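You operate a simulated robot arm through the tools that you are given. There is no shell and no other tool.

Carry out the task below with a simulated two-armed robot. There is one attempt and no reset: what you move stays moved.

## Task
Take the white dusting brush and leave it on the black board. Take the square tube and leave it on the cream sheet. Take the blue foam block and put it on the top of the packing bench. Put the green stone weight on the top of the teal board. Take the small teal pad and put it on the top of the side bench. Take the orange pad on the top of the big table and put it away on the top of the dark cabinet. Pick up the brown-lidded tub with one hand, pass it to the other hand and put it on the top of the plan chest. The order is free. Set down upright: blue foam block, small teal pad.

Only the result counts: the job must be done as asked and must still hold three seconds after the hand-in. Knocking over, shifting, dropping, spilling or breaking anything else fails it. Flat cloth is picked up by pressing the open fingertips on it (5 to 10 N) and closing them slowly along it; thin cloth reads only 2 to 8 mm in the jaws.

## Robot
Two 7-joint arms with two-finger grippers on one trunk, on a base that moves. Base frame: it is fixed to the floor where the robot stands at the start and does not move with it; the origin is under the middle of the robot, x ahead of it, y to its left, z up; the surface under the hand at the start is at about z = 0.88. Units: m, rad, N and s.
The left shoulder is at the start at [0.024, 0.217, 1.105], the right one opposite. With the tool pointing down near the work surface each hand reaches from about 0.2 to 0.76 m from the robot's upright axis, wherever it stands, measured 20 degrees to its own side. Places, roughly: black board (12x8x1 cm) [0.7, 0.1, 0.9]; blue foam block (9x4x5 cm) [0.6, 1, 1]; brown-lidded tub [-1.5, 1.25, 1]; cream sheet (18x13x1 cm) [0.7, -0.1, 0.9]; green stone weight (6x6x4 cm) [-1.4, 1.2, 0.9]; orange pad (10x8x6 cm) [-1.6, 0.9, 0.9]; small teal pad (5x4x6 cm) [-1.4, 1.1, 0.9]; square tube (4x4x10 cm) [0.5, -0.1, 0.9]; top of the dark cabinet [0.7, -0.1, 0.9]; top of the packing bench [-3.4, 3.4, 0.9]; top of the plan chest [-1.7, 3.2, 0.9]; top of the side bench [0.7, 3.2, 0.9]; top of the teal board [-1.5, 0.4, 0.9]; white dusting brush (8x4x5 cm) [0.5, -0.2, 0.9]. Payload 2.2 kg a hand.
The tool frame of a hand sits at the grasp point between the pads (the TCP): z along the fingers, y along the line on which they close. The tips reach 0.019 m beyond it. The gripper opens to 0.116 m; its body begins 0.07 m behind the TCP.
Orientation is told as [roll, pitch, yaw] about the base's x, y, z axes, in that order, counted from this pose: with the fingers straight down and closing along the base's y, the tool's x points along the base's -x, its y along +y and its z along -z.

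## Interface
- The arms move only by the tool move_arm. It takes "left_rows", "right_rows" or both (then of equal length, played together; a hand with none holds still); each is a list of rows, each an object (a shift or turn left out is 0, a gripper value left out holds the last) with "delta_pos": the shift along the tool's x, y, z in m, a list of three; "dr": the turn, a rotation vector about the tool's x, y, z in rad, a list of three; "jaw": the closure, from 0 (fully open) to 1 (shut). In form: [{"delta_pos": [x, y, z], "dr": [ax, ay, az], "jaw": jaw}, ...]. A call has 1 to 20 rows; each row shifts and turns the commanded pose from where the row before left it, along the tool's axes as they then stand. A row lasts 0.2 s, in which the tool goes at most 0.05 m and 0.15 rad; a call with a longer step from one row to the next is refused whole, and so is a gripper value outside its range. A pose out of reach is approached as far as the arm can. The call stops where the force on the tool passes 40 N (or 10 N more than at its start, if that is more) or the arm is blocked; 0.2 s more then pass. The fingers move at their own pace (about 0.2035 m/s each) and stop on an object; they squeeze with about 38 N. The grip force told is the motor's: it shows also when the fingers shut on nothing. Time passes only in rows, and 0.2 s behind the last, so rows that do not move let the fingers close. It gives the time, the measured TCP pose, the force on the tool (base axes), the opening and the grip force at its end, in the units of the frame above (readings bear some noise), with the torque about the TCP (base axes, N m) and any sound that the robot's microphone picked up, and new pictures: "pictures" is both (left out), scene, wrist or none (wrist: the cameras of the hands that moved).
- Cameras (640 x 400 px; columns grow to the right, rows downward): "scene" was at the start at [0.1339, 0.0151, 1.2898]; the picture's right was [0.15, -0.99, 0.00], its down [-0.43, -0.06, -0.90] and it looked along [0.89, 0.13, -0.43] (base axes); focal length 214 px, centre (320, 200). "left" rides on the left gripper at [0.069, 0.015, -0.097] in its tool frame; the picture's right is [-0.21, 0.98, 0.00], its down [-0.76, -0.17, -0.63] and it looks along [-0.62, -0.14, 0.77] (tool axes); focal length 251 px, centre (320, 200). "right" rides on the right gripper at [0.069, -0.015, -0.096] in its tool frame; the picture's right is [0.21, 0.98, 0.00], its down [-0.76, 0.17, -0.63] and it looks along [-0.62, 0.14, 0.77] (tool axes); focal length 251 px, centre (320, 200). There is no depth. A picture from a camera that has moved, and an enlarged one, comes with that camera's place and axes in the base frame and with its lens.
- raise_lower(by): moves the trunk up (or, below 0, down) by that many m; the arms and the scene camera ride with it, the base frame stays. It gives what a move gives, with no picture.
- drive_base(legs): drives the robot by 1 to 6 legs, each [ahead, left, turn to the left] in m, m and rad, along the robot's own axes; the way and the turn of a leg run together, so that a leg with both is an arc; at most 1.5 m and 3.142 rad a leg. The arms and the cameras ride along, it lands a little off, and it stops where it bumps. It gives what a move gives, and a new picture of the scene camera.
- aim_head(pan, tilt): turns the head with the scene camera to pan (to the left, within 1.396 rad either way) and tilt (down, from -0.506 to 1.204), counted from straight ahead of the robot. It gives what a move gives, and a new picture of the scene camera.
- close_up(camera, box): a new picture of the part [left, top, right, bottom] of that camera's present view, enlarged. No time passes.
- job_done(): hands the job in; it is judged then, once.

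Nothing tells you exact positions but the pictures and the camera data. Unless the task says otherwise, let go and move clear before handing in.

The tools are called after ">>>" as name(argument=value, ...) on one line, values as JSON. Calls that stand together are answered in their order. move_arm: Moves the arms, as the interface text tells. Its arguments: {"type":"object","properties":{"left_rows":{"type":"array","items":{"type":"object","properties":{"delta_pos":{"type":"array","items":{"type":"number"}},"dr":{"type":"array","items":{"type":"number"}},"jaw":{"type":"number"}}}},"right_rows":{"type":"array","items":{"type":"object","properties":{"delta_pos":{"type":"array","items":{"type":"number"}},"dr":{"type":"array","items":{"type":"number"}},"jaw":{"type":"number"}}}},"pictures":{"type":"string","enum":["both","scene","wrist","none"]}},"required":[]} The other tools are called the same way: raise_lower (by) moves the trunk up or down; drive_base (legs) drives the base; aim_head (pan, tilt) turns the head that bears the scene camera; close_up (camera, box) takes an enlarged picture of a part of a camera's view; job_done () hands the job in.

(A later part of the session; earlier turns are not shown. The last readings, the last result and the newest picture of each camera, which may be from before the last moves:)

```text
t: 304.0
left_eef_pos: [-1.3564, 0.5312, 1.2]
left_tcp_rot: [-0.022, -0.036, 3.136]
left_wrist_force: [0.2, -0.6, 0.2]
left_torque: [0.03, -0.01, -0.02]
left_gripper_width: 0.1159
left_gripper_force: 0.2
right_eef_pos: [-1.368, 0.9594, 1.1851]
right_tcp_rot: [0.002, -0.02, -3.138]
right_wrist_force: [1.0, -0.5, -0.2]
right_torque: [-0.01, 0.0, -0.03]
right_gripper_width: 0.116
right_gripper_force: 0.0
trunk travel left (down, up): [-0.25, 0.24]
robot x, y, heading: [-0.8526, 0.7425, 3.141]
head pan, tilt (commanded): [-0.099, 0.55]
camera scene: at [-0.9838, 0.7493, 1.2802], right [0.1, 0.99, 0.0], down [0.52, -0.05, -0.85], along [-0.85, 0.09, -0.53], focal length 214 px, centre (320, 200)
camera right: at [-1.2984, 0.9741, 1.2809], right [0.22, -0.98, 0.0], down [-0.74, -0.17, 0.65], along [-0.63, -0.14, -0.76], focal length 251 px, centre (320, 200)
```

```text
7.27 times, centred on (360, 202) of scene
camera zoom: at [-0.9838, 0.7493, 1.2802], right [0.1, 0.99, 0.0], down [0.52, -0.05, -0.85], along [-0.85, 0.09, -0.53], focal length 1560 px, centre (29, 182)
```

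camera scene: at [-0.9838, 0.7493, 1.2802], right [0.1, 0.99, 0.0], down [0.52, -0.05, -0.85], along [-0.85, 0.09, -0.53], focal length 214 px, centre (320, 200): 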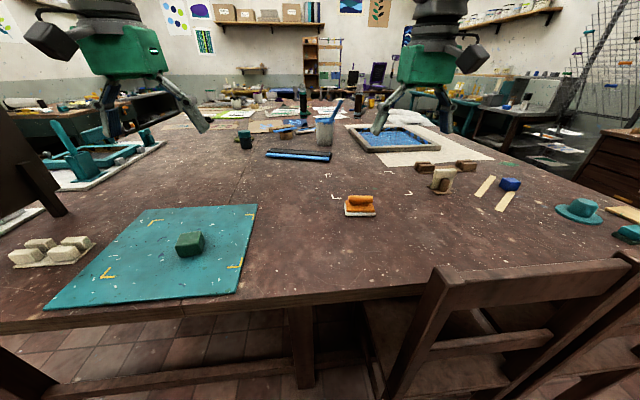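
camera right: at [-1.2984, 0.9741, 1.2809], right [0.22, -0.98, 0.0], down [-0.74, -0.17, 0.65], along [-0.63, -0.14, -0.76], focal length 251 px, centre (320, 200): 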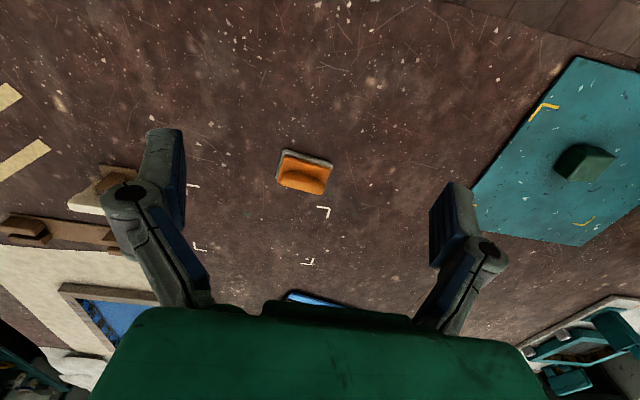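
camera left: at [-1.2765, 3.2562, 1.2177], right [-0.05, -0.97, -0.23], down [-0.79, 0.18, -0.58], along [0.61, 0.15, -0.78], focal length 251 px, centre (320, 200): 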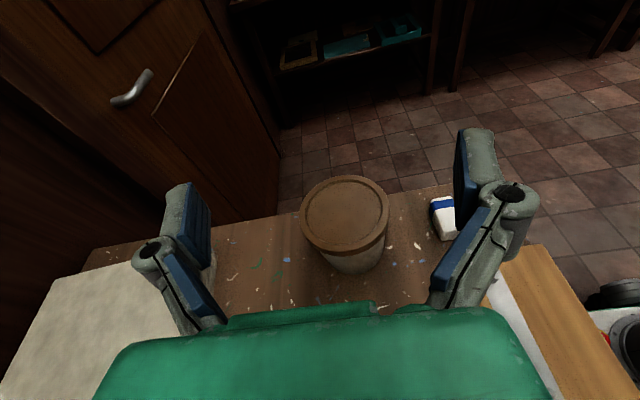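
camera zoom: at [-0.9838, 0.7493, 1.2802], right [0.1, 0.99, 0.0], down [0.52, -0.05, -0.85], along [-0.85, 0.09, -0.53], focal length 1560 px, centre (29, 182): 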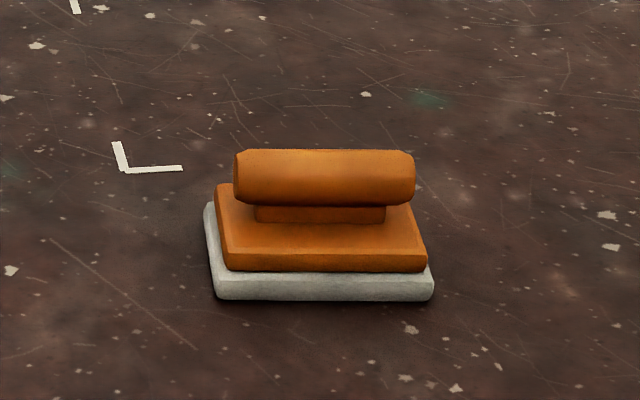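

The orange pad's handle is centred at about (-1.562, 0.947), turned about -6°. I'll move the base a bit closer and left, away from the chair leg.

>>> drive_base(legs=[[0.05, 0.08, 0]])

>>> move_arm(right_rows=[{}, {"delta_pos": [-0.04, -0.02, 0.0]}, {"delta_pos": [-0.04, -0.02, 0.0], "dr": [0, 0, 0.05]}, {"delta_pos": [-0.04, -0.02, 0.02], "dr": [0, 0, 0.055]}, {"delta_pos": [0, 0, 0.04]}, {}, {}], pictures="both")

```text
t: 305.1
left_eef_pos: [-1.4061, 0.5003, 1.2045]
left_tcp_rot: [0.013, -0.035, 3.131]
left_wrist_force: [-0.6, 1.8, -0.7]
left_torque: [-0.22, -0.01, -0.01]
left_gripper_width: 0.1161
left_gripper_force: 0.1
right_eef_pos: [-1.4187, 0.9282, 1.1769]
right_tcp_rot: [0.037, -0.016, 3.139]
right_wrist_force: [-0.3, 1.3, -0.5]
right_torque: [-0.21, -0.02, -0.03]
right_gripper_width: 0.1159
right_gripper_force: 0.0
trunk travel left (down, up): [-0.25, 0.24]
robot x, y, heading: [-0.9015, 0.6711, 3.138]
head pan, tilt (commanded): [-0.099, 0.55]
camera scene: at [-1.0335, 0.7116, 1.2795], right [0.1, 0.99, -0.02], down [0.52, -0.08, -0.85], along [-0.85, 0.08, -0.53], focal length 214 px, centre (320, 200)
```

scene: 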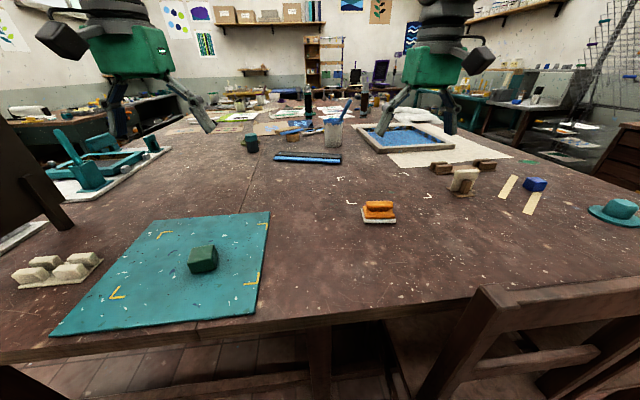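

```text
t: 306.7
left_eef_pos: [-1.4035, 0.49, 1.2014]
left_tcp_rot: [0.0, -0.036, 3.128]
left_wrist_force: [-0.5, 1.3, 0.1]
left_torque: [-0.1, -0.02, 0.0]
left_gripper_width: 0.116
left_gripper_force: 0.0
right_eef_pos: [-1.5389, 0.9768, 1.1212]
right_tcp_rot: [0.025, -0.017, 3.032]
right_wrist_force: [-0.1, 1.0, -0.5]
right_torque: [-0.12, 0.01, 0.01]
right_gripper_width: 0.1162
right_gripper_force: 0.0
trunk travel left (down, up): [-0.25, 0.24]
robot x, y, heading: [-0.9059, 0.6783, 3.134]
head pan, tilt (commanded): [-0.099, 0.55]
camera scene: at [-1.0355, 0.6813, 1.28], right [0.1, 0.99, 0.0], down [0.52, -0.05, -0.85], along [-0.85, 0.09, -0.53], focal length 214 px, centre (320, 200)
camera right: at [-1.4669, 0.9881, 1.2182], right [0.11, -0.99, 0.02], down [-0.76, -0.07, 0.65], along [-0.64, -0.09, -0.76], focal length 251 px, centre (320, 200)
```

scene: 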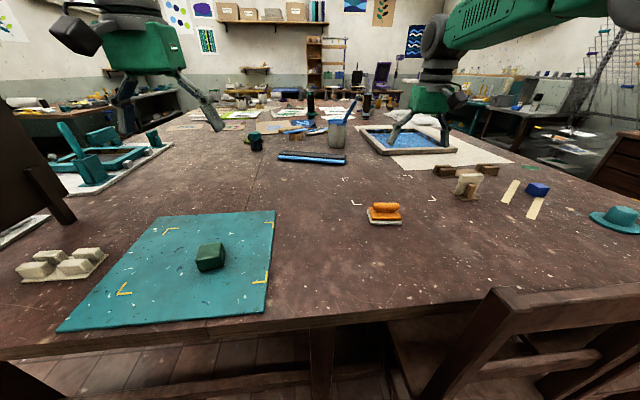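
right: 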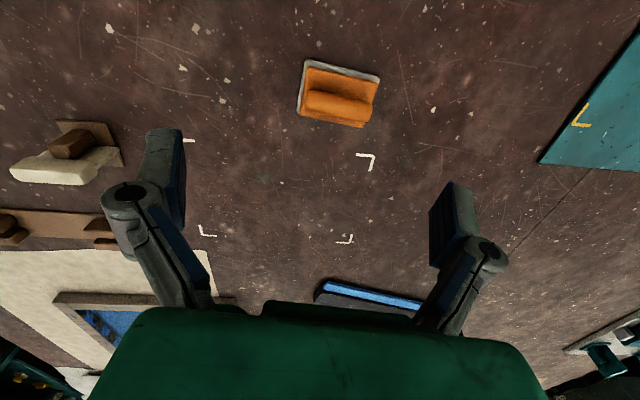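

>>> move_arm(right_rows=[{}, {}, {}, {}, {}, {}], pictures="wrist")

>>> close_up(camera="right", box=[270, 40, 410, 140])

```text
t: 308.3
left_eef_pos: [-1.3986, 0.4414, 1.1999]
left_tcp_rot: [-0.031, -0.043, 3.138]
left_wrist_force: [0.2, -1.1, 0.4]
left_torque: [0.07, 0.0, 0.02]
left_gripper_width: 0.1159
left_gripper_force: 0.0
right_eef_pos: [-1.5338, 0.9327, 1.135]
right_tcp_rot: [-0.004, -0.028, 3.044]
right_wrist_force: [0.3, -0.3, 0.9]
right_torque: [0.0, 0.01, -0.05]
right_gripper_width: 0.116
right_gripper_force: 0.1
trunk travel left (down, up): [-0.25, 0.24]
robot x, y, heading: [-0.9003, 0.663, 3.132]
head pan, tilt (commanded): [-0.099, 0.55]
stopped in row 6 (right hand): the arm was blocked; the commanded pose is now the measured one
camera right: at [-1.4619, 0.9396, 1.2304], right [0.12, -0.99, -0.01], down [-0.75, -0.1, 0.65], along [-0.65, -0.07, -0.76], focal length 251 px, centre (320, 200)
```

right: 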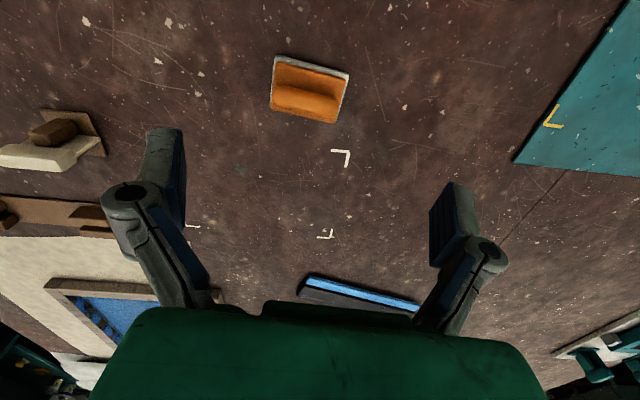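

```text
4.00 times, centred on (340, 90) of right
camera zoom: at [-1.4619, 0.9396, 1.2304], right [0.12, -0.99, -0.01], down [-0.75, -0.1, 0.65], along [-0.65, -0.07, -0.76], focal length 1006 px, centre (240, 640)
```

zoom: 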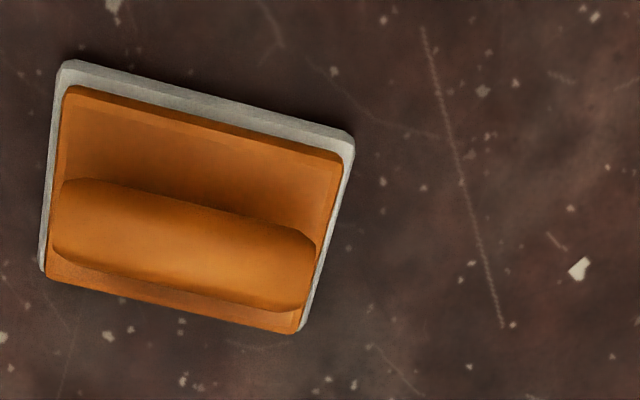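

>>> move_arm(right_rows=[{}], pictures="both")

>>> close_up(camera="left", box=[0, 0, 640, 400])

```text
t: 308.7
left_eef_pos: [-1.4007, 0.4729, 1.2039]
left_tcp_rot: [-0.005, -0.041, 3.132]
left_wrist_force: [-0.8, 1.0, -0.1]
left_torque: [-0.07, -0.04, 0.0]
left_gripper_width: 0.1163
left_gripper_force: 0.1
right_eef_pos: [-1.5357, 0.9611, 1.1257]
right_tcp_rot: [0.019, -0.023, 3.039]
right_wrist_force: [-0.3, 0.6, -0.6]
right_torque: [-0.12, 0.02, -0.02]
right_gripper_width: 0.1161
right_gripper_force: 0.1
trunk travel left (down, up): [-0.25, 0.24]
robot x, y, heading: [-0.8995, 0.6639, 3.138]
head pan, tilt (commanded): [-0.099, 0.55]
camera scene: at [-1.0356, 0.6995, 1.2794], right [0.1, 0.99, -0.02], down [0.52, -0.07, -0.85], along [-0.85, 0.08, -0.53], focal length 214 px, centre (320, 200)
camera right: at [-1.4633, 0.9709, 1.222], right [0.11, -0.99, 0.01], down [-0.75, -0.08, 0.65], along [-0.65, -0.08, -0.76], focal length 251 px, centre (320, 200)
```

scene: 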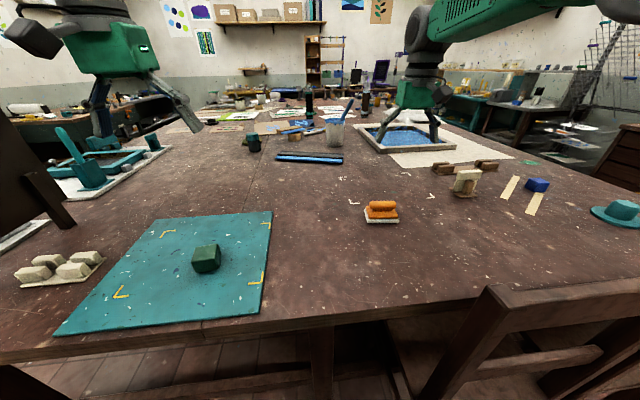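
right: 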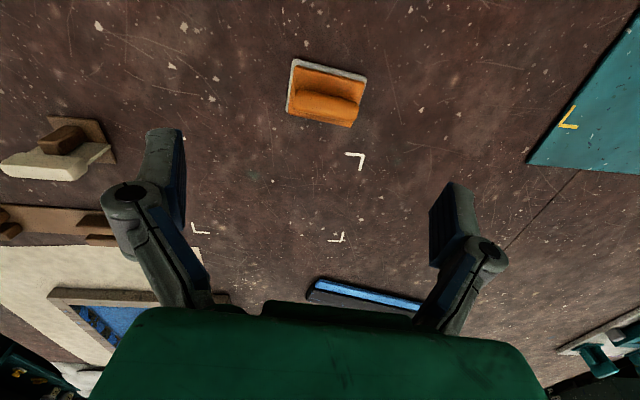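

```text
1.00 times, centred on (320, 200) of left (not enlarged: the box is as wide or as high as the picture)
camera zoom: at [-1.3293, 0.4565, 1.2977], right [-0.22, -0.97, 0.0], down [-0.73, 0.17, 0.66], along [-0.65, 0.15, -0.75], focal length 251 px, centre (320, 200)
```

zoom: 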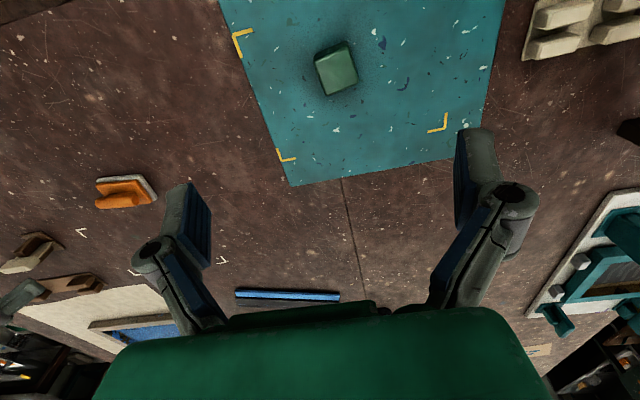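

The robot is rocking sideways after the lateral drive. I'll wait for it to settle.

>>> move_arm(left_rows=[{}, {}, {}, {}, {}, {}, {}, {}, {}, {}, {}, {}, {}, {}, {}, {}, {}, {}, {}, {}], pictures="none")

>>> move_arm(left_rows=[{}, {}], pictures="none")

>>> move_arm(left_rows=[{}], pictures="none")

```text
t: 313.1
left_eef_pos: [-1.3943, 0.4566, 1.2036]
left_tcp_rot: [-0.025, -0.046, 3.135]
left_wrist_force: [-0.3, -0.1, -0.2]
left_torque: [0.01, 0.03, 0.01]
left_gripper_width: 0.116
left_gripper_force: 0.0
right_eef_pos: [-1.5295, 0.9459, 1.1331]
right_tcp_rot: [0.003, -0.03, 3.04]
right_wrist_force: [-0.6, -0.4, -0.5]
right_torque: [0.06, 0.04, -0.02]
right_gripper_width: 0.1159
right_gripper_force: 0.0
trunk travel left (down, up): [-0.25, 0.24]
robot x, y, heading: [-0.902, 0.6689, 3.133]
head pan, tilt (commanded): [-0.099, 0.55]
stopped in row 20 (left hand): the arm was blocked; the commanded pose is now the measured one
```

```text
t: 313.7
left_eef_pos: [-1.3971, 0.4827, 1.2068]
left_tcp_rot: [-0.004, -0.045, 3.133]
left_wrist_force: [-0.1, 0.3, 0.0]
left_torque: [-0.02, -0.02, 0.0]
left_gripper_width: 0.1159
left_gripper_force: 0.0
right_eef_pos: [-1.5303, 0.9721, 1.1294]
right_tcp_rot: [0.021, -0.024, 3.035]
right_wrist_force: [0.6, 0.6, 0.2]
right_torque: [-0.03, 0.03, -0.02]
right_gripper_width: 0.1163
right_gripper_force: 0.1
trunk travel left (down, up): [-0.25, 0.24]
robot x, y, heading: [-0.9021, 0.6737, 3.135]
head pan, tilt (commanded): [-0.099, 0.55]
```

```text
t: 314.1
left_eef_pos: [-1.3973, 0.4411, 1.201]
left_tcp_rot: [-0.036, -0.045, 3.136]
left_wrist_force: [0.0, -0.7, 0.4]
left_torque: [0.07, -0.02, -0.04]
left_gripper_width: 0.1161
left_gripper_force: 0.2
right_eef_pos: [-1.5304, 0.9313, 1.1377]
right_tcp_rot: [-0.007, -0.031, 3.044]
right_wrist_force: [0.4, -1.4, 0.1]
right_torque: [0.09, -0.05, -0.03]
right_gripper_width: 0.1162
right_gripper_force: 0.0
trunk travel left (down, up): [-0.25, 0.24]
robot x, y, heading: [-0.9034, 0.6674, 3.14]
head pan, tilt (commanded): [-0.099, 0.55]
```

The rocking isn't dying away, so something may be in contact. I'll lift the right hand and back up 6 cm to see if it stops.

>>> drive_base(legs=[[-0.06, 0, 0]])

>>> move_arm(left_rows=[{}, {}, {}, {}, {}, {}, {}, {}], pictures="none")

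>>> move_arm(left_rows=[{}], pictures="none")

>>> move_arm(left_rows=[{}], pictures="scene")

```text
t: 315.1
left_eef_pos: [-1.3361, 0.4419, 1.2007]
left_tcp_rot: [-0.032, -0.046, 3.137]
left_wrist_force: [0.4, -2.6, 0.0]
left_torque: [0.15, 0.02, -0.03]
left_gripper_width: 0.1159
left_gripper_force: 0.1
right_eef_pos: [-1.4716, 0.9314, 1.1373]
right_tcp_rot: [-0.007, -0.03, 3.044]
right_wrist_force: [0.2, -1.0, 0.7]
right_torque: [0.14, -0.04, 0.01]
right_gripper_width: 0.1161
right_gripper_force: 0.0
trunk travel left (down, up): [-0.25, 0.24]
robot x, y, heading: [-0.8415, 0.6644, 3.137]
head pan, tilt (commanded): [-0.099, 0.55]
camera scene: at [-0.9761, 0.6557, 1.2798], right [0.1, 0.99, 0.01], down [0.53, -0.04, -0.85], along [-0.84, 0.09, -0.53], focal length 214 px, centre (320, 200)
```

scene: 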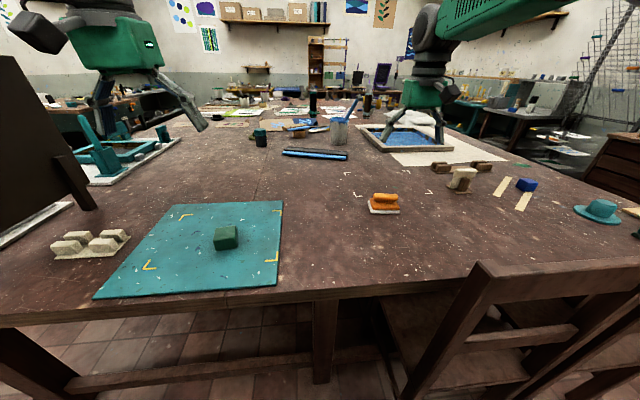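

```text
t: 316.9
left_eef_pos: [-1.3307, 0.4524, 1.205]
left_tcp_rot: [-0.025, -0.049, 3.138]
left_wrist_force: [-0.1, 0.3, 0.0]
left_torque: [0.02, 0.0, -0.03]
left_gripper_width: 0.116
left_gripper_force: 0.1
right_eef_pos: [-1.4662, 0.9414, 1.1369]
right_tcp_rot: [0.004, -0.036, 3.042]
right_wrist_force: [-0.3, -0.1, -0.1]
right_torque: [0.01, -0.03, 0.01]
right_gripper_width: 0.1162
right_gripper_force: 0.1
trunk travel left (down, up): [-0.25, 0.24]
robot x, y, heading: [-0.8407, 0.6688, 3.14]
head pan, tilt (commanded): [-0.099, 0.55]
```

```text
t: 317.2
left_eef_pos: [-1.3316, 0.4678, 1.2073]
left_tcp_rot: [-0.012, -0.049, 3.135]
left_wrist_force: [-0.2, 0.7, 0.2]
left_torque: [-0.05, 0.0, -0.03]
left_gripper_width: 0.1158
left_gripper_force: 0.1
right_eef_pos: [-1.4669, 0.9569, 1.133]
right_tcp_rot: [0.016, -0.032, 3.04]
right_wrist_force: [-0.4, 0.5, 0.7]
right_torque: [-0.06, -0.01, -0.04]
right_gripper_width: 0.116
right_gripper_force: 0.0
trunk travel left (down, up): [-0.25, 0.24]
robot x, y, heading: [-0.8369, 0.6664, 3.14]
head pan, tilt (commanded): [-0.099, 0.55]
```

```text
t: 317.6
left_eef_pos: [-1.3297, 0.4456, 1.2048]
left_tcp_rot: [-0.028, -0.049, 3.141]
left_wrist_force: [0.4, 0.8, 0.1]
left_torque: [0.06, -0.01, 0.04]
left_gripper_width: 0.116
left_gripper_force: 0.1
right_eef_pos: [-1.4666, 0.9367, 1.1392]
right_tcp_rot: [0.001, -0.032, 3.042]
right_wrist_force: [-0.1, 0.0, -0.7]
right_torque: [0.11, 0.01, -0.02]
right_gripper_width: 0.116
right_gripper_force: 0.1
trunk travel left (down, up): [-0.25, 0.24]
robot x, y, heading: [-0.8416, 0.6615, 3.136]
head pan, tilt (commanded): [-0.099, 0.55]
camera scene: at [-0.9745, 0.6597, 1.2801], right [0.1, 0.99, 0.01], down [0.52, -0.04, -0.85], along [-0.85, 0.09, -0.53], focal length 214 px, centre (320, 200)
```

scene: 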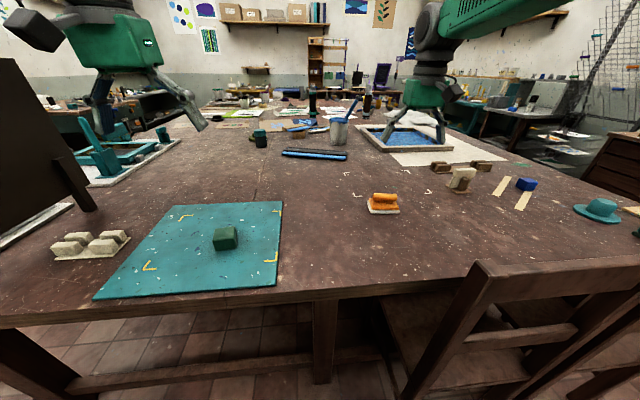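

>>> move_arm(left_rows=[{}, {}, {}, {}, {}, {}, {}, {}, {}, {}, {}, {}, {}, {}, {}, {}, {}, {}, {}, {}], pictures="none")

>>> move_arm(left_rows=[{}], pictures="none")

>>> move_arm(left_rows=[{}], pictures="none")

>>> move_arm(left_rows=[{}], pictures="none")

```text
t: 321.9
left_eef_pos: [-1.3305, 0.4542, 1.2058]
left_tcp_rot: [-0.023, -0.05, 3.138]
left_wrist_force: [0.7, -0.3, 0.2]
left_torque: [0.04, -0.01, 0.0]
left_gripper_width: 0.116
left_gripper_force: 0.1
right_eef_pos: [-1.4665, 0.9427, 1.1373]
right_tcp_rot: [0.006, -0.033, 3.042]
right_wrist_force: [1.0, 0.3, 1.0]
right_torque: [0.02, -0.01, -0.03]
right_gripper_width: 0.116
right_gripper_force: 0.0
trunk travel left (down, up): [-0.25, 0.24]
robot x, y, heading: [-0.8418, 0.6617, 3.14]
head pan, tilt (commanded): [-0.099, 0.55]
```

```text
t: 322.2
left_eef_pos: [-1.3302, 0.4613, 1.2074]
left_tcp_rot: [-0.017, -0.049, 3.138]
left_wrist_force: [0.5, 0.5, -0.5]
left_torque: [-0.05, 0.01, 0.02]
left_gripper_width: 0.1161
left_gripper_force: 0.0
right_eef_pos: [-1.467, 0.9513, 1.135]
right_tcp_rot: [0.01, -0.03, 3.041]
right_wrist_force: [0.4, 0.6, -1.3]
right_torque: [-0.02, -0.05, -0.01]
right_gripper_width: 0.1162
right_gripper_force: 0.1
trunk travel left (down, up): [-0.25, 0.24]
robot x, y, heading: [-0.8406, 0.6652, 3.135]
head pan, tilt (commanded): [-0.099, 0.55]
```

```text
t: 322.6
left_eef_pos: [-1.3303, 0.457, 1.207]
left_tcp_rot: [-0.019, -0.049, 3.136]
left_wrist_force: [-0.1, -0.3, 0.0]
left_torque: [0.04, 0.03, -0.01]
left_gripper_width: 0.1158
left_gripper_force: 0.1
right_eef_pos: [-1.4654, 0.9473, 1.1365]
right_tcp_rot: [0.009, -0.032, 3.042]
right_wrist_force: [0.2, -0.4, 0.5]
right_torque: [0.01, -0.01, -0.04]
right_gripper_width: 0.1159
right_gripper_force: 0.0
trunk travel left (down, up): [-0.25, 0.24]
robot x, y, heading: [-0.8442, 0.6652, 3.14]
head pan, tilt (commanded): [-0.099, 0.55]
```

```text
t: 323.1
left_eef_pos: [-1.3311, 0.4585, 1.2059]
left_tcp_rot: [-0.019, -0.049, 3.134]
left_wrist_force: [0.2, 1.0, 0.3]
left_torque: [-0.02, 0.0, 0.01]
left_gripper_width: 0.1161
left_gripper_force: 0.1
right_eef_pos: [-1.4665, 0.9471, 1.1362]
right_tcp_rot: [0.007, -0.035, 3.041]
right_wrist_force: [-0.3, -0.3, 0.0]
right_torque: [0.02, -0.02, 0.0]
right_gripper_width: 0.1159
right_gripper_force: 0.0
trunk travel left (down, up): [-0.25, 0.24]
robot x, y, heading: [-0.8439, 0.66, 3.139]
head pan, tilt (commanded): [-0.099, 0.55]
```

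It has settled. I'll creep forward 5 cm, straight this time, and wait before reaching for the pad.

>>> drive_base(legs=[[0.05, 0, 0]])

>>> move_arm(left_rows=[{}, {}, {}, {}, {}, {}, {}, {}, {}, {}], pictures="none")

>>> move_arm(right_rows=[{}], pictures="wrist")

>>> close_up(camera="right", box=[260, 40, 400, 150])

```text
t: 324.0
left_eef_pos: [-1.3795, 0.4582, 1.2065]
left_tcp_rot: [-0.02, -0.049, 3.135]
left_wrist_force: [0.1, -0.1, -0.3]
left_torque: [-0.02, -0.02, -0.01]
left_gripper_width: 0.1159
left_gripper_force: 0.1
right_eef_pos: [-1.5157, 0.9484, 1.1368]
right_tcp_rot: [0.009, -0.033, 3.042]
right_wrist_force: [-0.9, -0.8, 0.0]
right_torque: [0.03, 0.0, 0.01]
right_gripper_width: 0.1161
right_gripper_force: 0.0
trunk travel left (down, up): [-0.25, 0.24]
robot x, y, heading: [-0.8909, 0.6638, 3.138]
head pan, tilt (commanded): [-0.099, 0.55]
camera scene: at [-1.0216, 0.674, 1.2805], right [0.1, 0.99, 0.0], down [0.52, -0.05, -0.85], along [-0.85, 0.09, -0.52], focal length 214 px, centre (320, 200)
```

scene: 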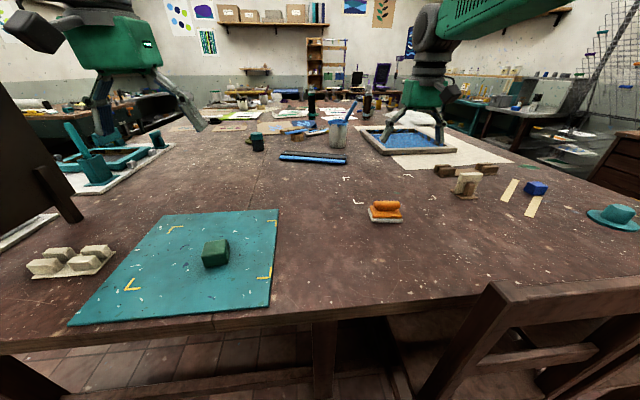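

```text
t: 326.2
left_eef_pos: [-1.3778, 0.4589, 1.2077]
left_tcp_rot: [-0.02, -0.05, 3.138]
left_wrist_force: [0.8, 0.3, -0.5]
left_torque: [0.01, -0.03, -0.01]
left_gripper_width: 0.1163
left_gripper_force: 0.1
right_eef_pos: [-1.5133, 0.9479, 1.138]
right_tcp_rot: [0.009, -0.034, 3.042]
right_wrist_force: [-0.1, 0.4, 0.6]
right_torque: [-0.02, -0.03, 0.01]
right_gripper_width: 0.116
right_gripper_force: 0.1
trunk travel left (down, up): [-0.25, 0.24]
robot x, y, heading: [-0.8885, 0.6664, 3.144]
head pan, tilt (commanded): [-0.099, 0.55]
```

```text
t: 326.6
left_eef_pos: [-1.3786, 0.4587, 1.207]
left_tcp_rot: [-0.018, -0.049, 3.136]
left_wrist_force: [0.2, -0.2, 0.5]
left_torque: [0.02, 0.02, -0.02]
left_gripper_width: 0.116
left_gripper_force: 0.1
right_eef_pos: [-1.5133, 0.9481, 1.1369]
right_tcp_rot: [0.008, -0.034, 3.042]
right_wrist_force: [0.7, 0.6, -1.2]
right_torque: [-0.01, 0.03, 0.01]
right_gripper_width: 0.1158
right_gripper_force: 0.1
trunk travel left (down, up): [-0.25, 0.24]
robot x, y, heading: [-0.8916, 0.6659, 3.142]
head pan, tilt (commanded): [-0.099, 0.55]
camera right: at [-1.4415, 0.9569, 1.232], right [0.12, -0.99, 0.0], down [-0.75, -0.09, 0.66], along [-0.65, -0.08, -0.75], focal length 251 px, centre (320, 200)
```

right: 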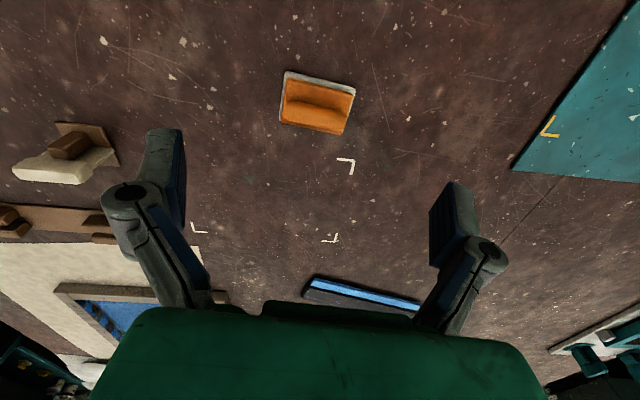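

```text
3.64 times, centred on (330, 95) of right
camera zoom: at [-1.4415, 0.9569, 1.232], right [0.12, -0.99, 0.0], down [-0.75, -0.09, 0.66], along [-0.65, -0.08, -0.75], focal length 914 px, centre (284, 582)
```

zoom: 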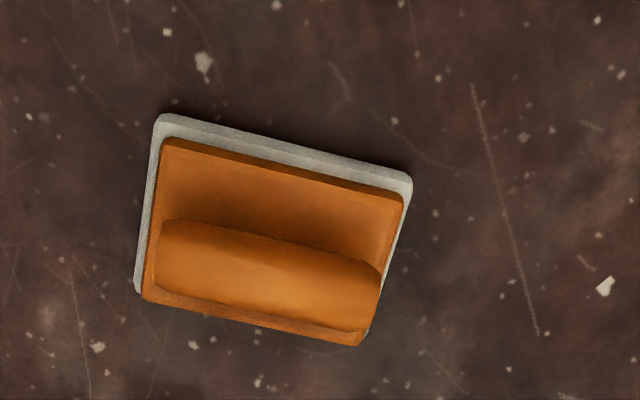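

Stable now. The handle is centred at about (-1.567, 0.947), and the hand's yaw matches it. I'll move above and lower partway.

>>> move_arm(right_rows=[{"delta_pos": [-0.0273, 0.0033, 0]}, {"delta_pos": [-0.0273, 0.0033, 0]}, {"dr": [0.008, 0.034, 0]}, {"delta_pos": [0, 0, 0.04]}, {"delta_pos": [0, 0, 0.04]}, {"delta_pos": [0, 0, 0.04]}, {}, {}], pictures="wrist")

>>> close_up(camera="right", box=[220, 60, 420, 200])

```text
t: 328.4
left_eef_pos: [-1.378, 0.4593, 1.2064]
left_tcp_rot: [-0.019, -0.051, 3.135]
left_wrist_force: [-0.2, -0.1, 0.3]
left_torque: [0.0, -0.03, -0.01]
left_gripper_width: 0.1162
left_gripper_force: 0.1
right_eef_pos: [-1.5719, 0.9468, 1.0202]
right_tcp_rot: [0.002, 0.003, 3.041]
right_wrist_force: [0.8, -0.1, 0.3]
right_torque: [0.0, -0.02, 0.03]
right_gripper_width: 0.1161
right_gripper_force: 0.1
trunk travel left (down, up): [-0.25, 0.24]
robot x, y, heading: [-0.8921, 0.6615, 3.137]
head pan, tilt (commanded): [-0.099, 0.55]
camera right: at [-1.5023, 0.9549, 1.1166], right [0.12, -0.99, 0.0], down [-0.77, -0.09, 0.63], along [-0.63, -0.07, -0.78], focal length 251 px, centre (320, 200)
```

right: 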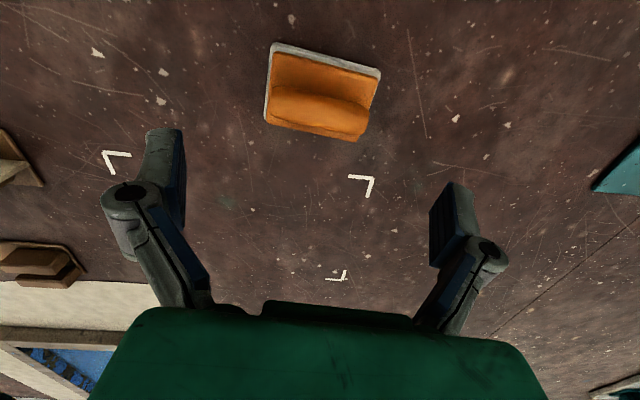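

```text
2.86 times, centred on (320, 130) of right
camera zoom: at [-1.5023, 0.9549, 1.1166], right [0.12, -0.99, 0.0], down [-0.77, -0.09, 0.63], along [-0.63, -0.07, -0.78], focal length 718 px, centre (320, 400)
```

zoom: 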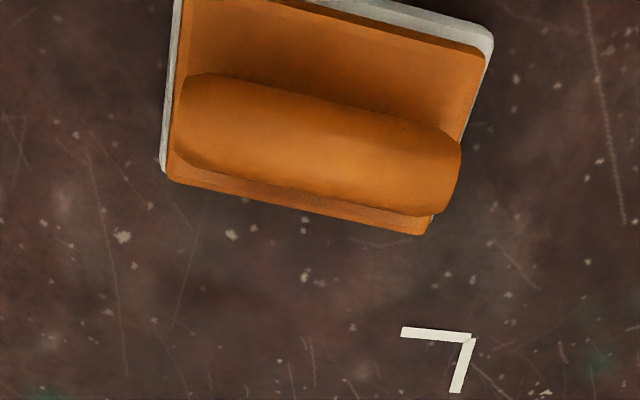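

Aligned. I'll lower to the handle and close.

>>> move_arm(right_rows=[{"delta_pos": [0, -0.001, 0.04]}, {"delta_pos": [0, 0, 0.035]}, {"delta_pos": [0, 0, 0.019]}, {}, {"jaw": 0.2}, {"jaw": 0.45}, {"jaw": 0.5}, {}], pictures="wrist")

>>> close_up(camera="scene", box=[340, 130, 460, 230])

```text
t: 330.2
left_eef_pos: [-1.3784, 0.4583, 1.2075]
left_tcp_rot: [-0.017, -0.051, 3.137]
left_wrist_force: [-0.2, 0.3, -1.1]
left_torque: [-0.03, 0.0, 0.0]
left_gripper_width: 0.116
left_gripper_force: 0.1
right_eef_pos: [-1.5689, 0.9481, 0.9263]
right_tcp_rot: [0.001, 0.001, 3.042]
right_wrist_force: [-0.4, -0.5, 0.2]
right_torque: [0.04, -0.02, -0.01]
right_gripper_width: 0.0775
right_gripper_force: 38.0
trunk travel left (down, up): [-0.25, 0.24]
robot x, y, heading: [-0.8922, 0.6617, 3.137]
head pan, tilt (commanded): [-0.099, 0.55]
camera right: at [-1.4998, 0.9562, 1.0235], right [0.12, -0.99, 0.0], down [-0.77, -0.09, 0.63], along [-0.63, -0.07, -0.77], focal length 251 px, centre (320, 200)
```

right: 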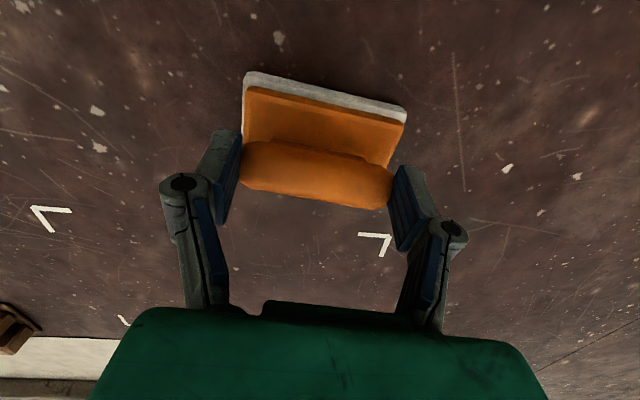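

```text
4.00 times, centred on (400, 180) of scene
camera zoom: at [-1.0246, 0.6745, 1.28], right [0.1, 0.99, 0.0], down [0.52, -0.05, -0.85], along [-0.85, 0.09, -0.53], focal length 858 px, centre (0, 280)
```

zoom: 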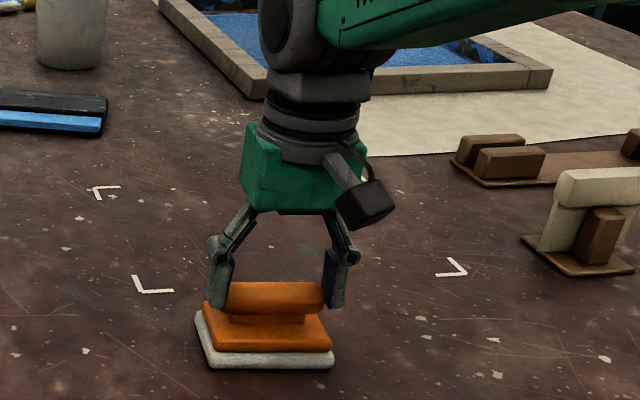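

>>> move_arm(right_rows=[{"delta_pos": [0, 0, -0.02]}, {"delta_pos": [0, 0, -0.03]}, {"delta_pos": [0, 0, -0.04]}, {"delta_pos": [0.01, 0, -0.045]}, {"delta_pos": [0.02, 0, -0.045]}, {"delta_pos": [0.03, 0, -0.04]}, {"delta_pos": [0.045, 0, -0.01]}, {}], pictures="both")

```text
t: 332.0
left_eef_pos: [-1.3803, 0.459, 1.2052]
left_tcp_rot: [-0.019, -0.047, 3.137]
left_wrist_force: [0.3, -0.1, -0.1]
left_torque: [-0.01, -0.04, 0.01]
left_gripper_width: 0.1158
left_gripper_force: 0.2
right_eef_pos: [-1.4675, 0.9381, 1.1513]
right_tcp_rot: [0.0, 0.003, 3.043]
right_wrist_force: [-0.6, 0.2, -1.0]
right_torque: [-0.01, -0.04, -0.01]
right_gripper_width: 0.0774
right_gripper_force: 38.3
trunk travel left (down, up): [-0.25, 0.24]
robot x, y, heading: [-0.8903, 0.6624, 3.142]
head pan, tilt (commanded): [-0.099, 0.55]
camera scene: at [-1.0256, 0.6743, 1.2798], right [0.1, 0.99, 0.0], down [0.52, -0.05, -0.85], along [-0.84, 0.09, -0.53], focal length 214 px, centre (320, 200)
camera right: at [-1.3994, 0.9457, 1.2502], right [0.12, -0.99, 0.0], down [-0.77, -0.09, 0.63], along [-0.63, -0.07, -0.78], focal length 251 px, centre (320, 200)
```

scene: 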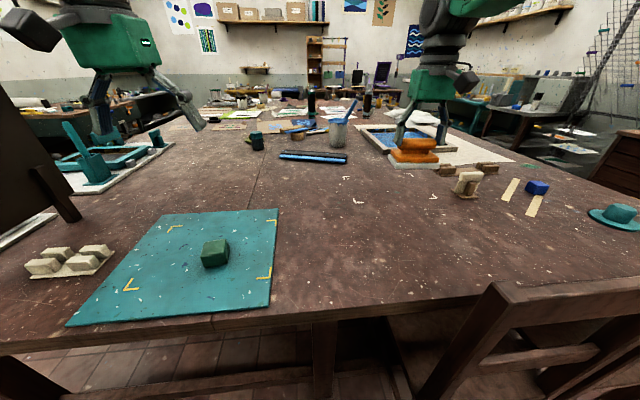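
right: 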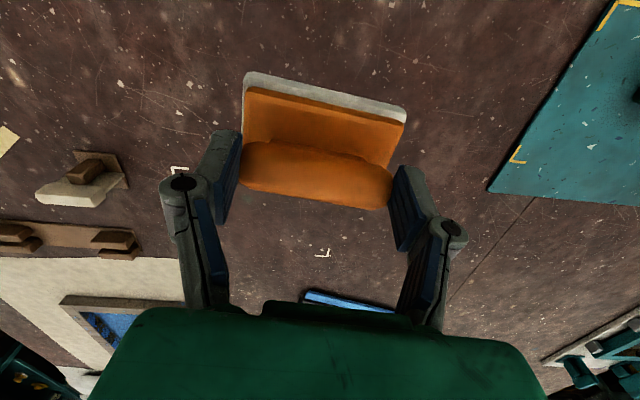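

The orange pad is held. I'll drive to the dark cabinet: back off, turn, go along the corridor and face the cabinet.

>>> drive_base(legs=[[-0.64, 0, 0], [0, 0, 1.571], [0.66, 0, 0], [0, 0, 1.571]])

>>> aim_head(pan=-0.1, tilt=0.55)

```text
t: 346.4
left_eef_pos: [0.2347, 0.2189, 1.2071]
left_tcp_rot: [-0.02, -0.05, -0.002]
left_wrist_force: [0.2, 0.0, -0.5]
left_torque: [-0.01, -0.01, -0.01]
left_gripper_width: 0.1159
left_gripper_force: 0.1
right_eef_pos: [0.3239, -0.26, 1.1533]
right_tcp_rot: [0.002, -0.001, -0.097]
right_wrist_force: [0.4, 0.3, -0.3]
right_torque: [0.0, -0.01, -0.03]
right_gripper_width: 0.0771
right_gripper_force: 37.7
trunk travel left (down, up): [-0.25, 0.24]
robot x, y, heading: [-0.2522, 0.0126, -0.0]
head pan, tilt (commanded): [-0.099, 0.55]
camera scene: at [-0.1194, 0.0026, 1.2801], right [-0.1, -0.99, 0.0], down [-0.52, 0.05, -0.85], along [0.85, -0.09, -0.53], focal length 214 px, centre (320, 200)
```

scene: 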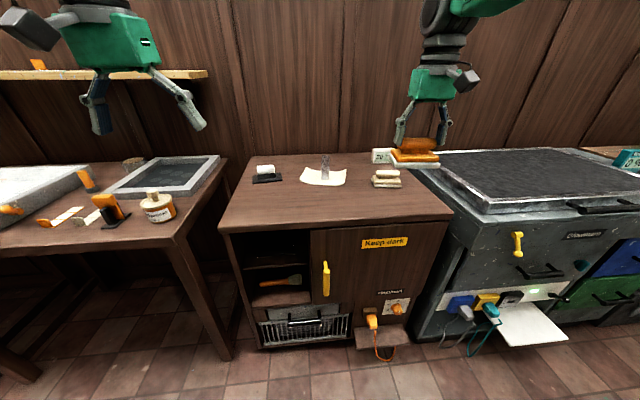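

```text
t: 347.0
left_eef_pos: [0.2321, 0.2204, 1.2081]
left_tcp_rot: [-0.019, -0.052, -0.004]
left_wrist_force: [0.1, -0.1, -0.5]
left_torque: [0.03, 0.0, -0.03]
left_gripper_width: 0.1158
left_gripper_force: 0.0
right_eef_pos: [0.3211, -0.259, 1.155]
right_tcp_rot: [-0.001, -0.002, -0.096]
right_wrist_force: [0.3, 1.1, -0.8]
right_torque: [0.0, 0.0, 0.0]
right_gripper_width: 0.0771
right_gripper_force: 37.9
trunk travel left (down, up): [-0.25, 0.24]
robot x, y, heading: [-0.2535, 0.0102, -0.001]
head pan, tilt (commanded): [-0.099, 0.55]
camera scene: at [-0.1188, 0.0028, 1.28], right [-0.1, -0.99, 0.0], down [-0.52, 0.05, -0.85], along [0.85, -0.09, -0.53], focal length 214 px, centre (320, 200)
```

scene: 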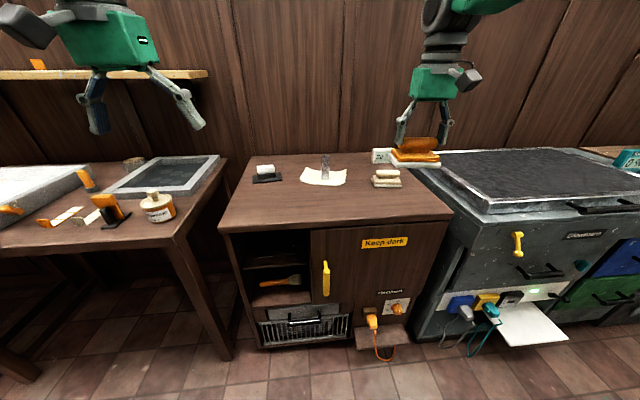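

Everything placed earlier on the cabinet is still in order, and its front area is free. I'll drive up and place the orange pad around (0.52, -0.15).

>>> drive_base(legs=[[0.22, 0, 0]])

>>> move_arm(right_rows=[{}, {}, {"delta_pos": [0.006, 0.034, 0.0]}, {"delta_pos": [0.006, 0.034, 0.0]}, {"delta_pos": [0.006, 0.034, 0.02]}, {"delta_pos": [0, 0, 0.04]}, {"delta_pos": [0, 0, 0.04]}, {}, {}], pictures="both")

```text
t: 348.7
left_eef_pos: [0.4546, 0.2178, 1.2087]
left_tcp_rot: [-0.02, -0.053, -0.006]
left_wrist_force: [-0.2, 0.1, -0.7]
left_torque: [0.01, 0.03, -0.01]
left_gripper_width: 0.1162
left_gripper_force: 0.0
right_eef_pos: [0.5433, -0.2623, 1.1553]
right_tcp_rot: [0.002, -0.001, -0.101]
right_wrist_force: [0.2, 0.5, -1.1]
right_torque: [-0.02, 0.02, 0.0]
right_gripper_width: 0.0776
right_gripper_force: 38.0
trunk travel left (down, up): [-0.25, 0.24]
robot x, y, heading: [-0.0344, 0.0106, -0.004]
head pan, tilt (commanded): [-0.099, 0.55]
camera scene: at [0.1034, 0.002, 1.2801], right [-0.1, -0.99, 0.0], down [-0.52, 0.05, -0.85], along [0.85, -0.09, -0.53], focal length 214 px, centre (320, 200)
```

scene: 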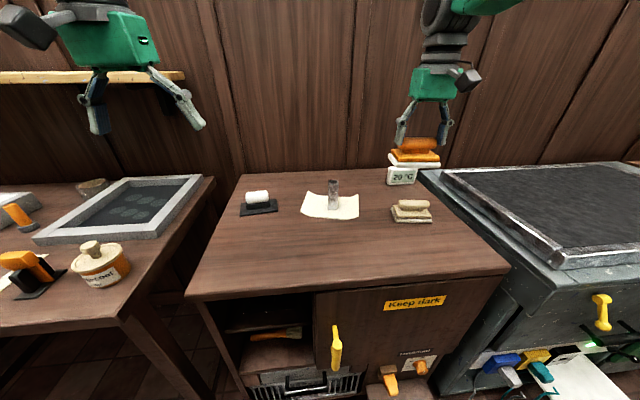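

```text
t: 350.7
left_eef_pos: [0.4509, 0.218, 1.2114]
left_tcp_rot: [-0.021, -0.055, -0.004]
left_wrist_force: [0.4, -0.4, -0.2]
left_torque: [0.02, -0.04, 0.03]
left_gripper_width: 0.116
left_gripper_force: 0.0
right_eef_pos: [0.5329, -0.1574, 1.0573]
right_tcp_rot: [-0.001, -0.005, -0.102]
right_wrist_force: [0.4, -0.1, -0.6]
right_torque: [-0.03, 0.01, -0.01]
right_gripper_width: 0.0775
right_gripper_force: 38.0
trunk travel left (down, up): [-0.25, 0.24]
robot x, y, heading: [-0.0313, 0.0125, -0.004]
head pan, tilt (commanded): [-0.099, 0.55]
camera scene: at [0.1035, 0.0033, 1.2801], right [-0.1, -0.99, 0.0], down [-0.52, 0.05, -0.85], along [0.85, -0.09, -0.53], focal length 214 px, centre (320, 200)
camera right: at [0.4609, -0.1658, 1.1547], right [-0.12, 0.99, 0.0], down [0.77, 0.09, 0.64], along [0.63, 0.07, -0.77], focal length 251 px, centre (320, 200)
```

scene: 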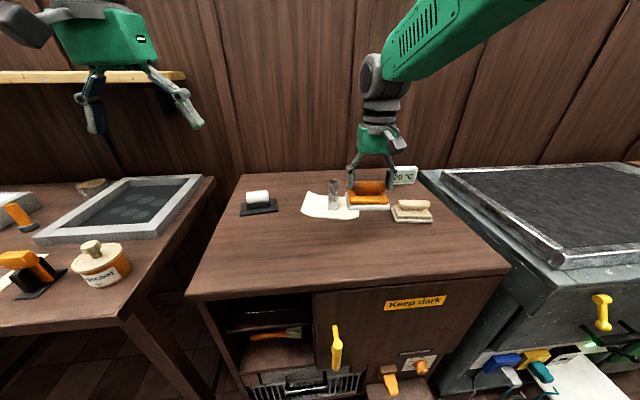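
right: 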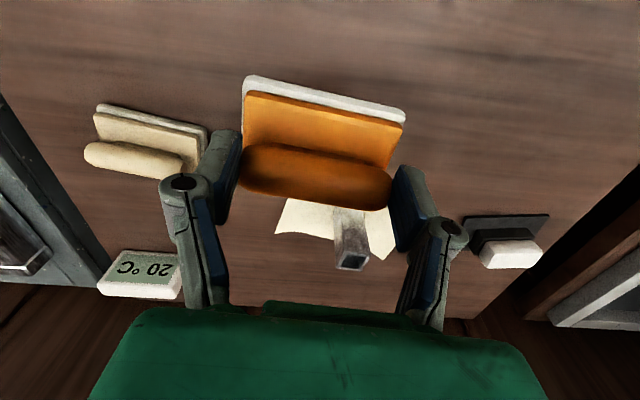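

>>> move_arm(right_rows=[{"delta_pos": [0.02, 0, 0.03]}, {"delta_pos": [0, 0, 0.04]}, {"delta_pos": [0, 0, 0.035]}, {"delta_pos": [0, 0, 0.015]}, {}, {}], pictures="both")

>>> close_up(camera="scene", box=[310, 150, 450, 250])

```text
t: 352.1
left_eef_pos: [0.4503, 0.2188, 1.2107]
left_tcp_rot: [-0.019, -0.058, -0.006]
left_wrist_force: [-0.6, 0.1, 0.8]
left_torque: [0.01, 0.02, 0.03]
left_gripper_width: 0.1162
left_gripper_force: 0.1
right_eef_pos: [0.5125, -0.1545, 0.9382]
right_tcp_rot: [0.002, -0.008, -0.1]
right_wrist_force: [3.5, -3.2, 26.7]
right_torque: [-0.07, -0.17, -0.12]
right_gripper_width: 0.0787
right_gripper_force: 38.0
trunk travel left (down, up): [-0.25, 0.24]
robot x, y, heading: [-0.0318, 0.0134, -0.006]
head pan, tilt (commanded): [-0.099, 0.55]
camera scene: at [0.1003, 0.0028, 1.2807], right [-0.1, -0.99, 0.0], down [-0.52, 0.05, -0.85], along [0.85, -0.09, -0.52], focal length 214 px, centre (320, 200)
camera right: at [0.4407, -0.1633, 1.0347], right [-0.11, 0.99, 0.0], down [0.76, 0.09, 0.64], along [0.64, 0.07, -0.77], focal length 251 px, centre (320, 200)
```

scene: 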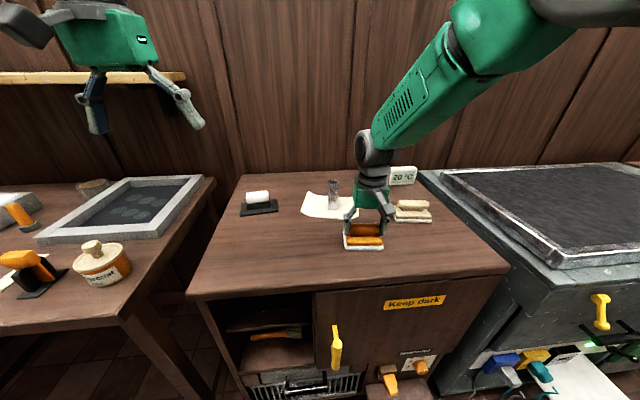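
right: 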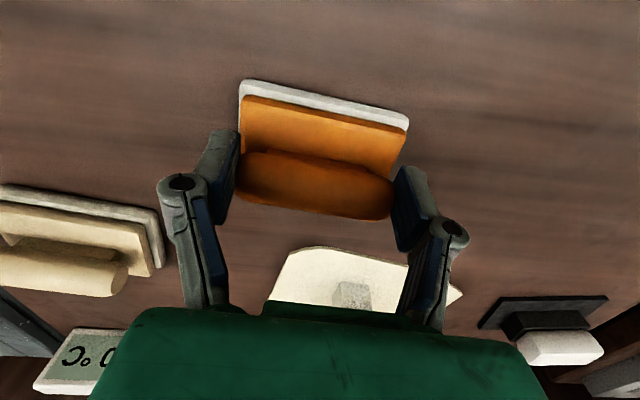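

```text
4.00 times, centred on (380, 200) of scene
camera zoom: at [0.1003, 0.0028, 1.2807], right [-0.1, -0.99, 0.0], down [-0.52, 0.05, -0.85], along [0.85, -0.09, -0.52], focal length 858 px, centre (80, 200)
```

zoom: 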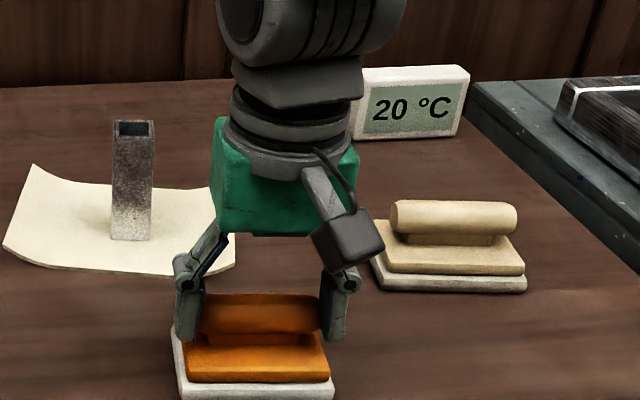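

The pad is down with about 27 N. I'll ease off slightly, open and rise.

>>> move_arm(right_rows=[{"delta_pos": [0, 0, -0.004]}, {}, {"jaw": 0.3}, {"jaw": 0.1}, {"jaw": 0.0}, {}, {"delta_pos": [0, 0, -0.02]}, {"delta_pos": [0, 0, -0.03]}, {"delta_pos": [0, 0, -0.045]}, {"delta_pos": [0, 0, -0.045]}, {"delta_pos": [0, -0.02, -0.04]}, {}], pictures="both")

>>> close_up(camera="scene", box=[220, 150, 460, 290])

```text
t: 354.7
left_eef_pos: [0.4525, 0.218, 1.2089]
left_tcp_rot: [-0.02, -0.057, -0.005]
left_wrist_force: [-0.6, 0.2, -0.1]
left_torque: [-0.03, 0.02, -0.01]
left_gripper_width: 0.1162
left_gripper_force: 0.1
right_eef_pos: [0.5104, -0.1753, 1.1192]
right_tcp_rot: [0.003, -0.003, -0.101]
right_wrist_force: [0.5, 0.2, -0.5]
right_torque: [-0.03, -0.04, 0.0]
right_gripper_width: 0.1161
right_gripper_force: 0.0
trunk travel left (down, up): [-0.25, 0.24]
robot x, y, heading: [-0.0287, 0.0115, -0.002]
head pan, tilt (commanded): [-0.099, 0.55]
camera scene: at [0.1036, 0.0018, 1.2801], right [-0.1, -0.99, 0.0], down [-0.52, 0.05, -0.85], along [0.85, -0.09, -0.53], focal length 214 px, centre (320, 200)
camera right: at [0.4389, -0.1825, 1.2167], right [-0.12, 0.99, 0.0], down [0.77, 0.09, 0.64], along [0.63, 0.07, -0.77], focal length 251 px, centre (320, 200)
```

scene: 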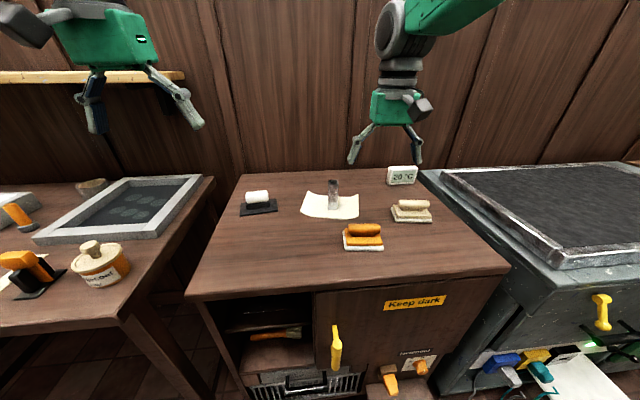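
right: 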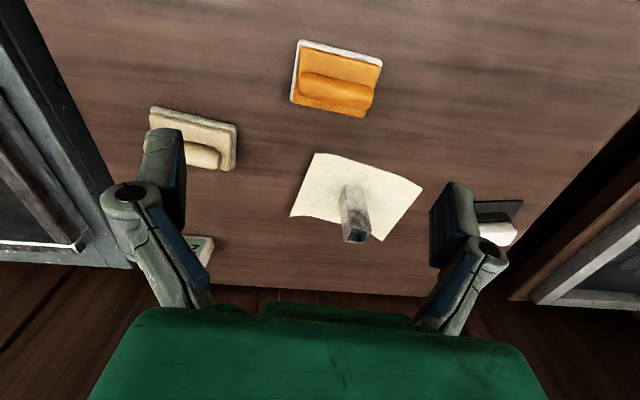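

```text
2.67 times, centred on (340, 220) of scene
camera zoom: at [0.1036, 0.0018, 1.2801], right [-0.1, -0.99, 0.0], down [-0.52, 0.05, -0.85], along [0.85, -0.09, -0.53], focal length 572 px, centre (267, 147)
```

zoom: 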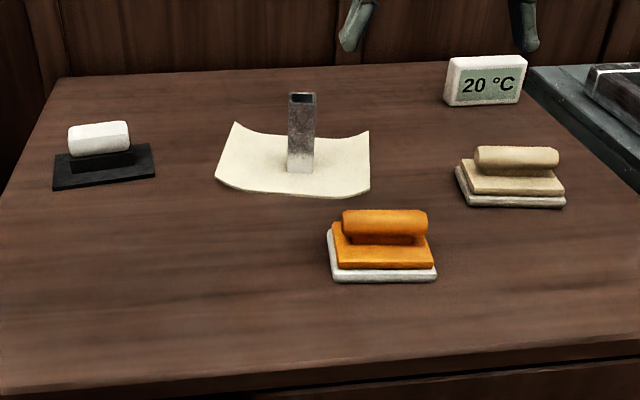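

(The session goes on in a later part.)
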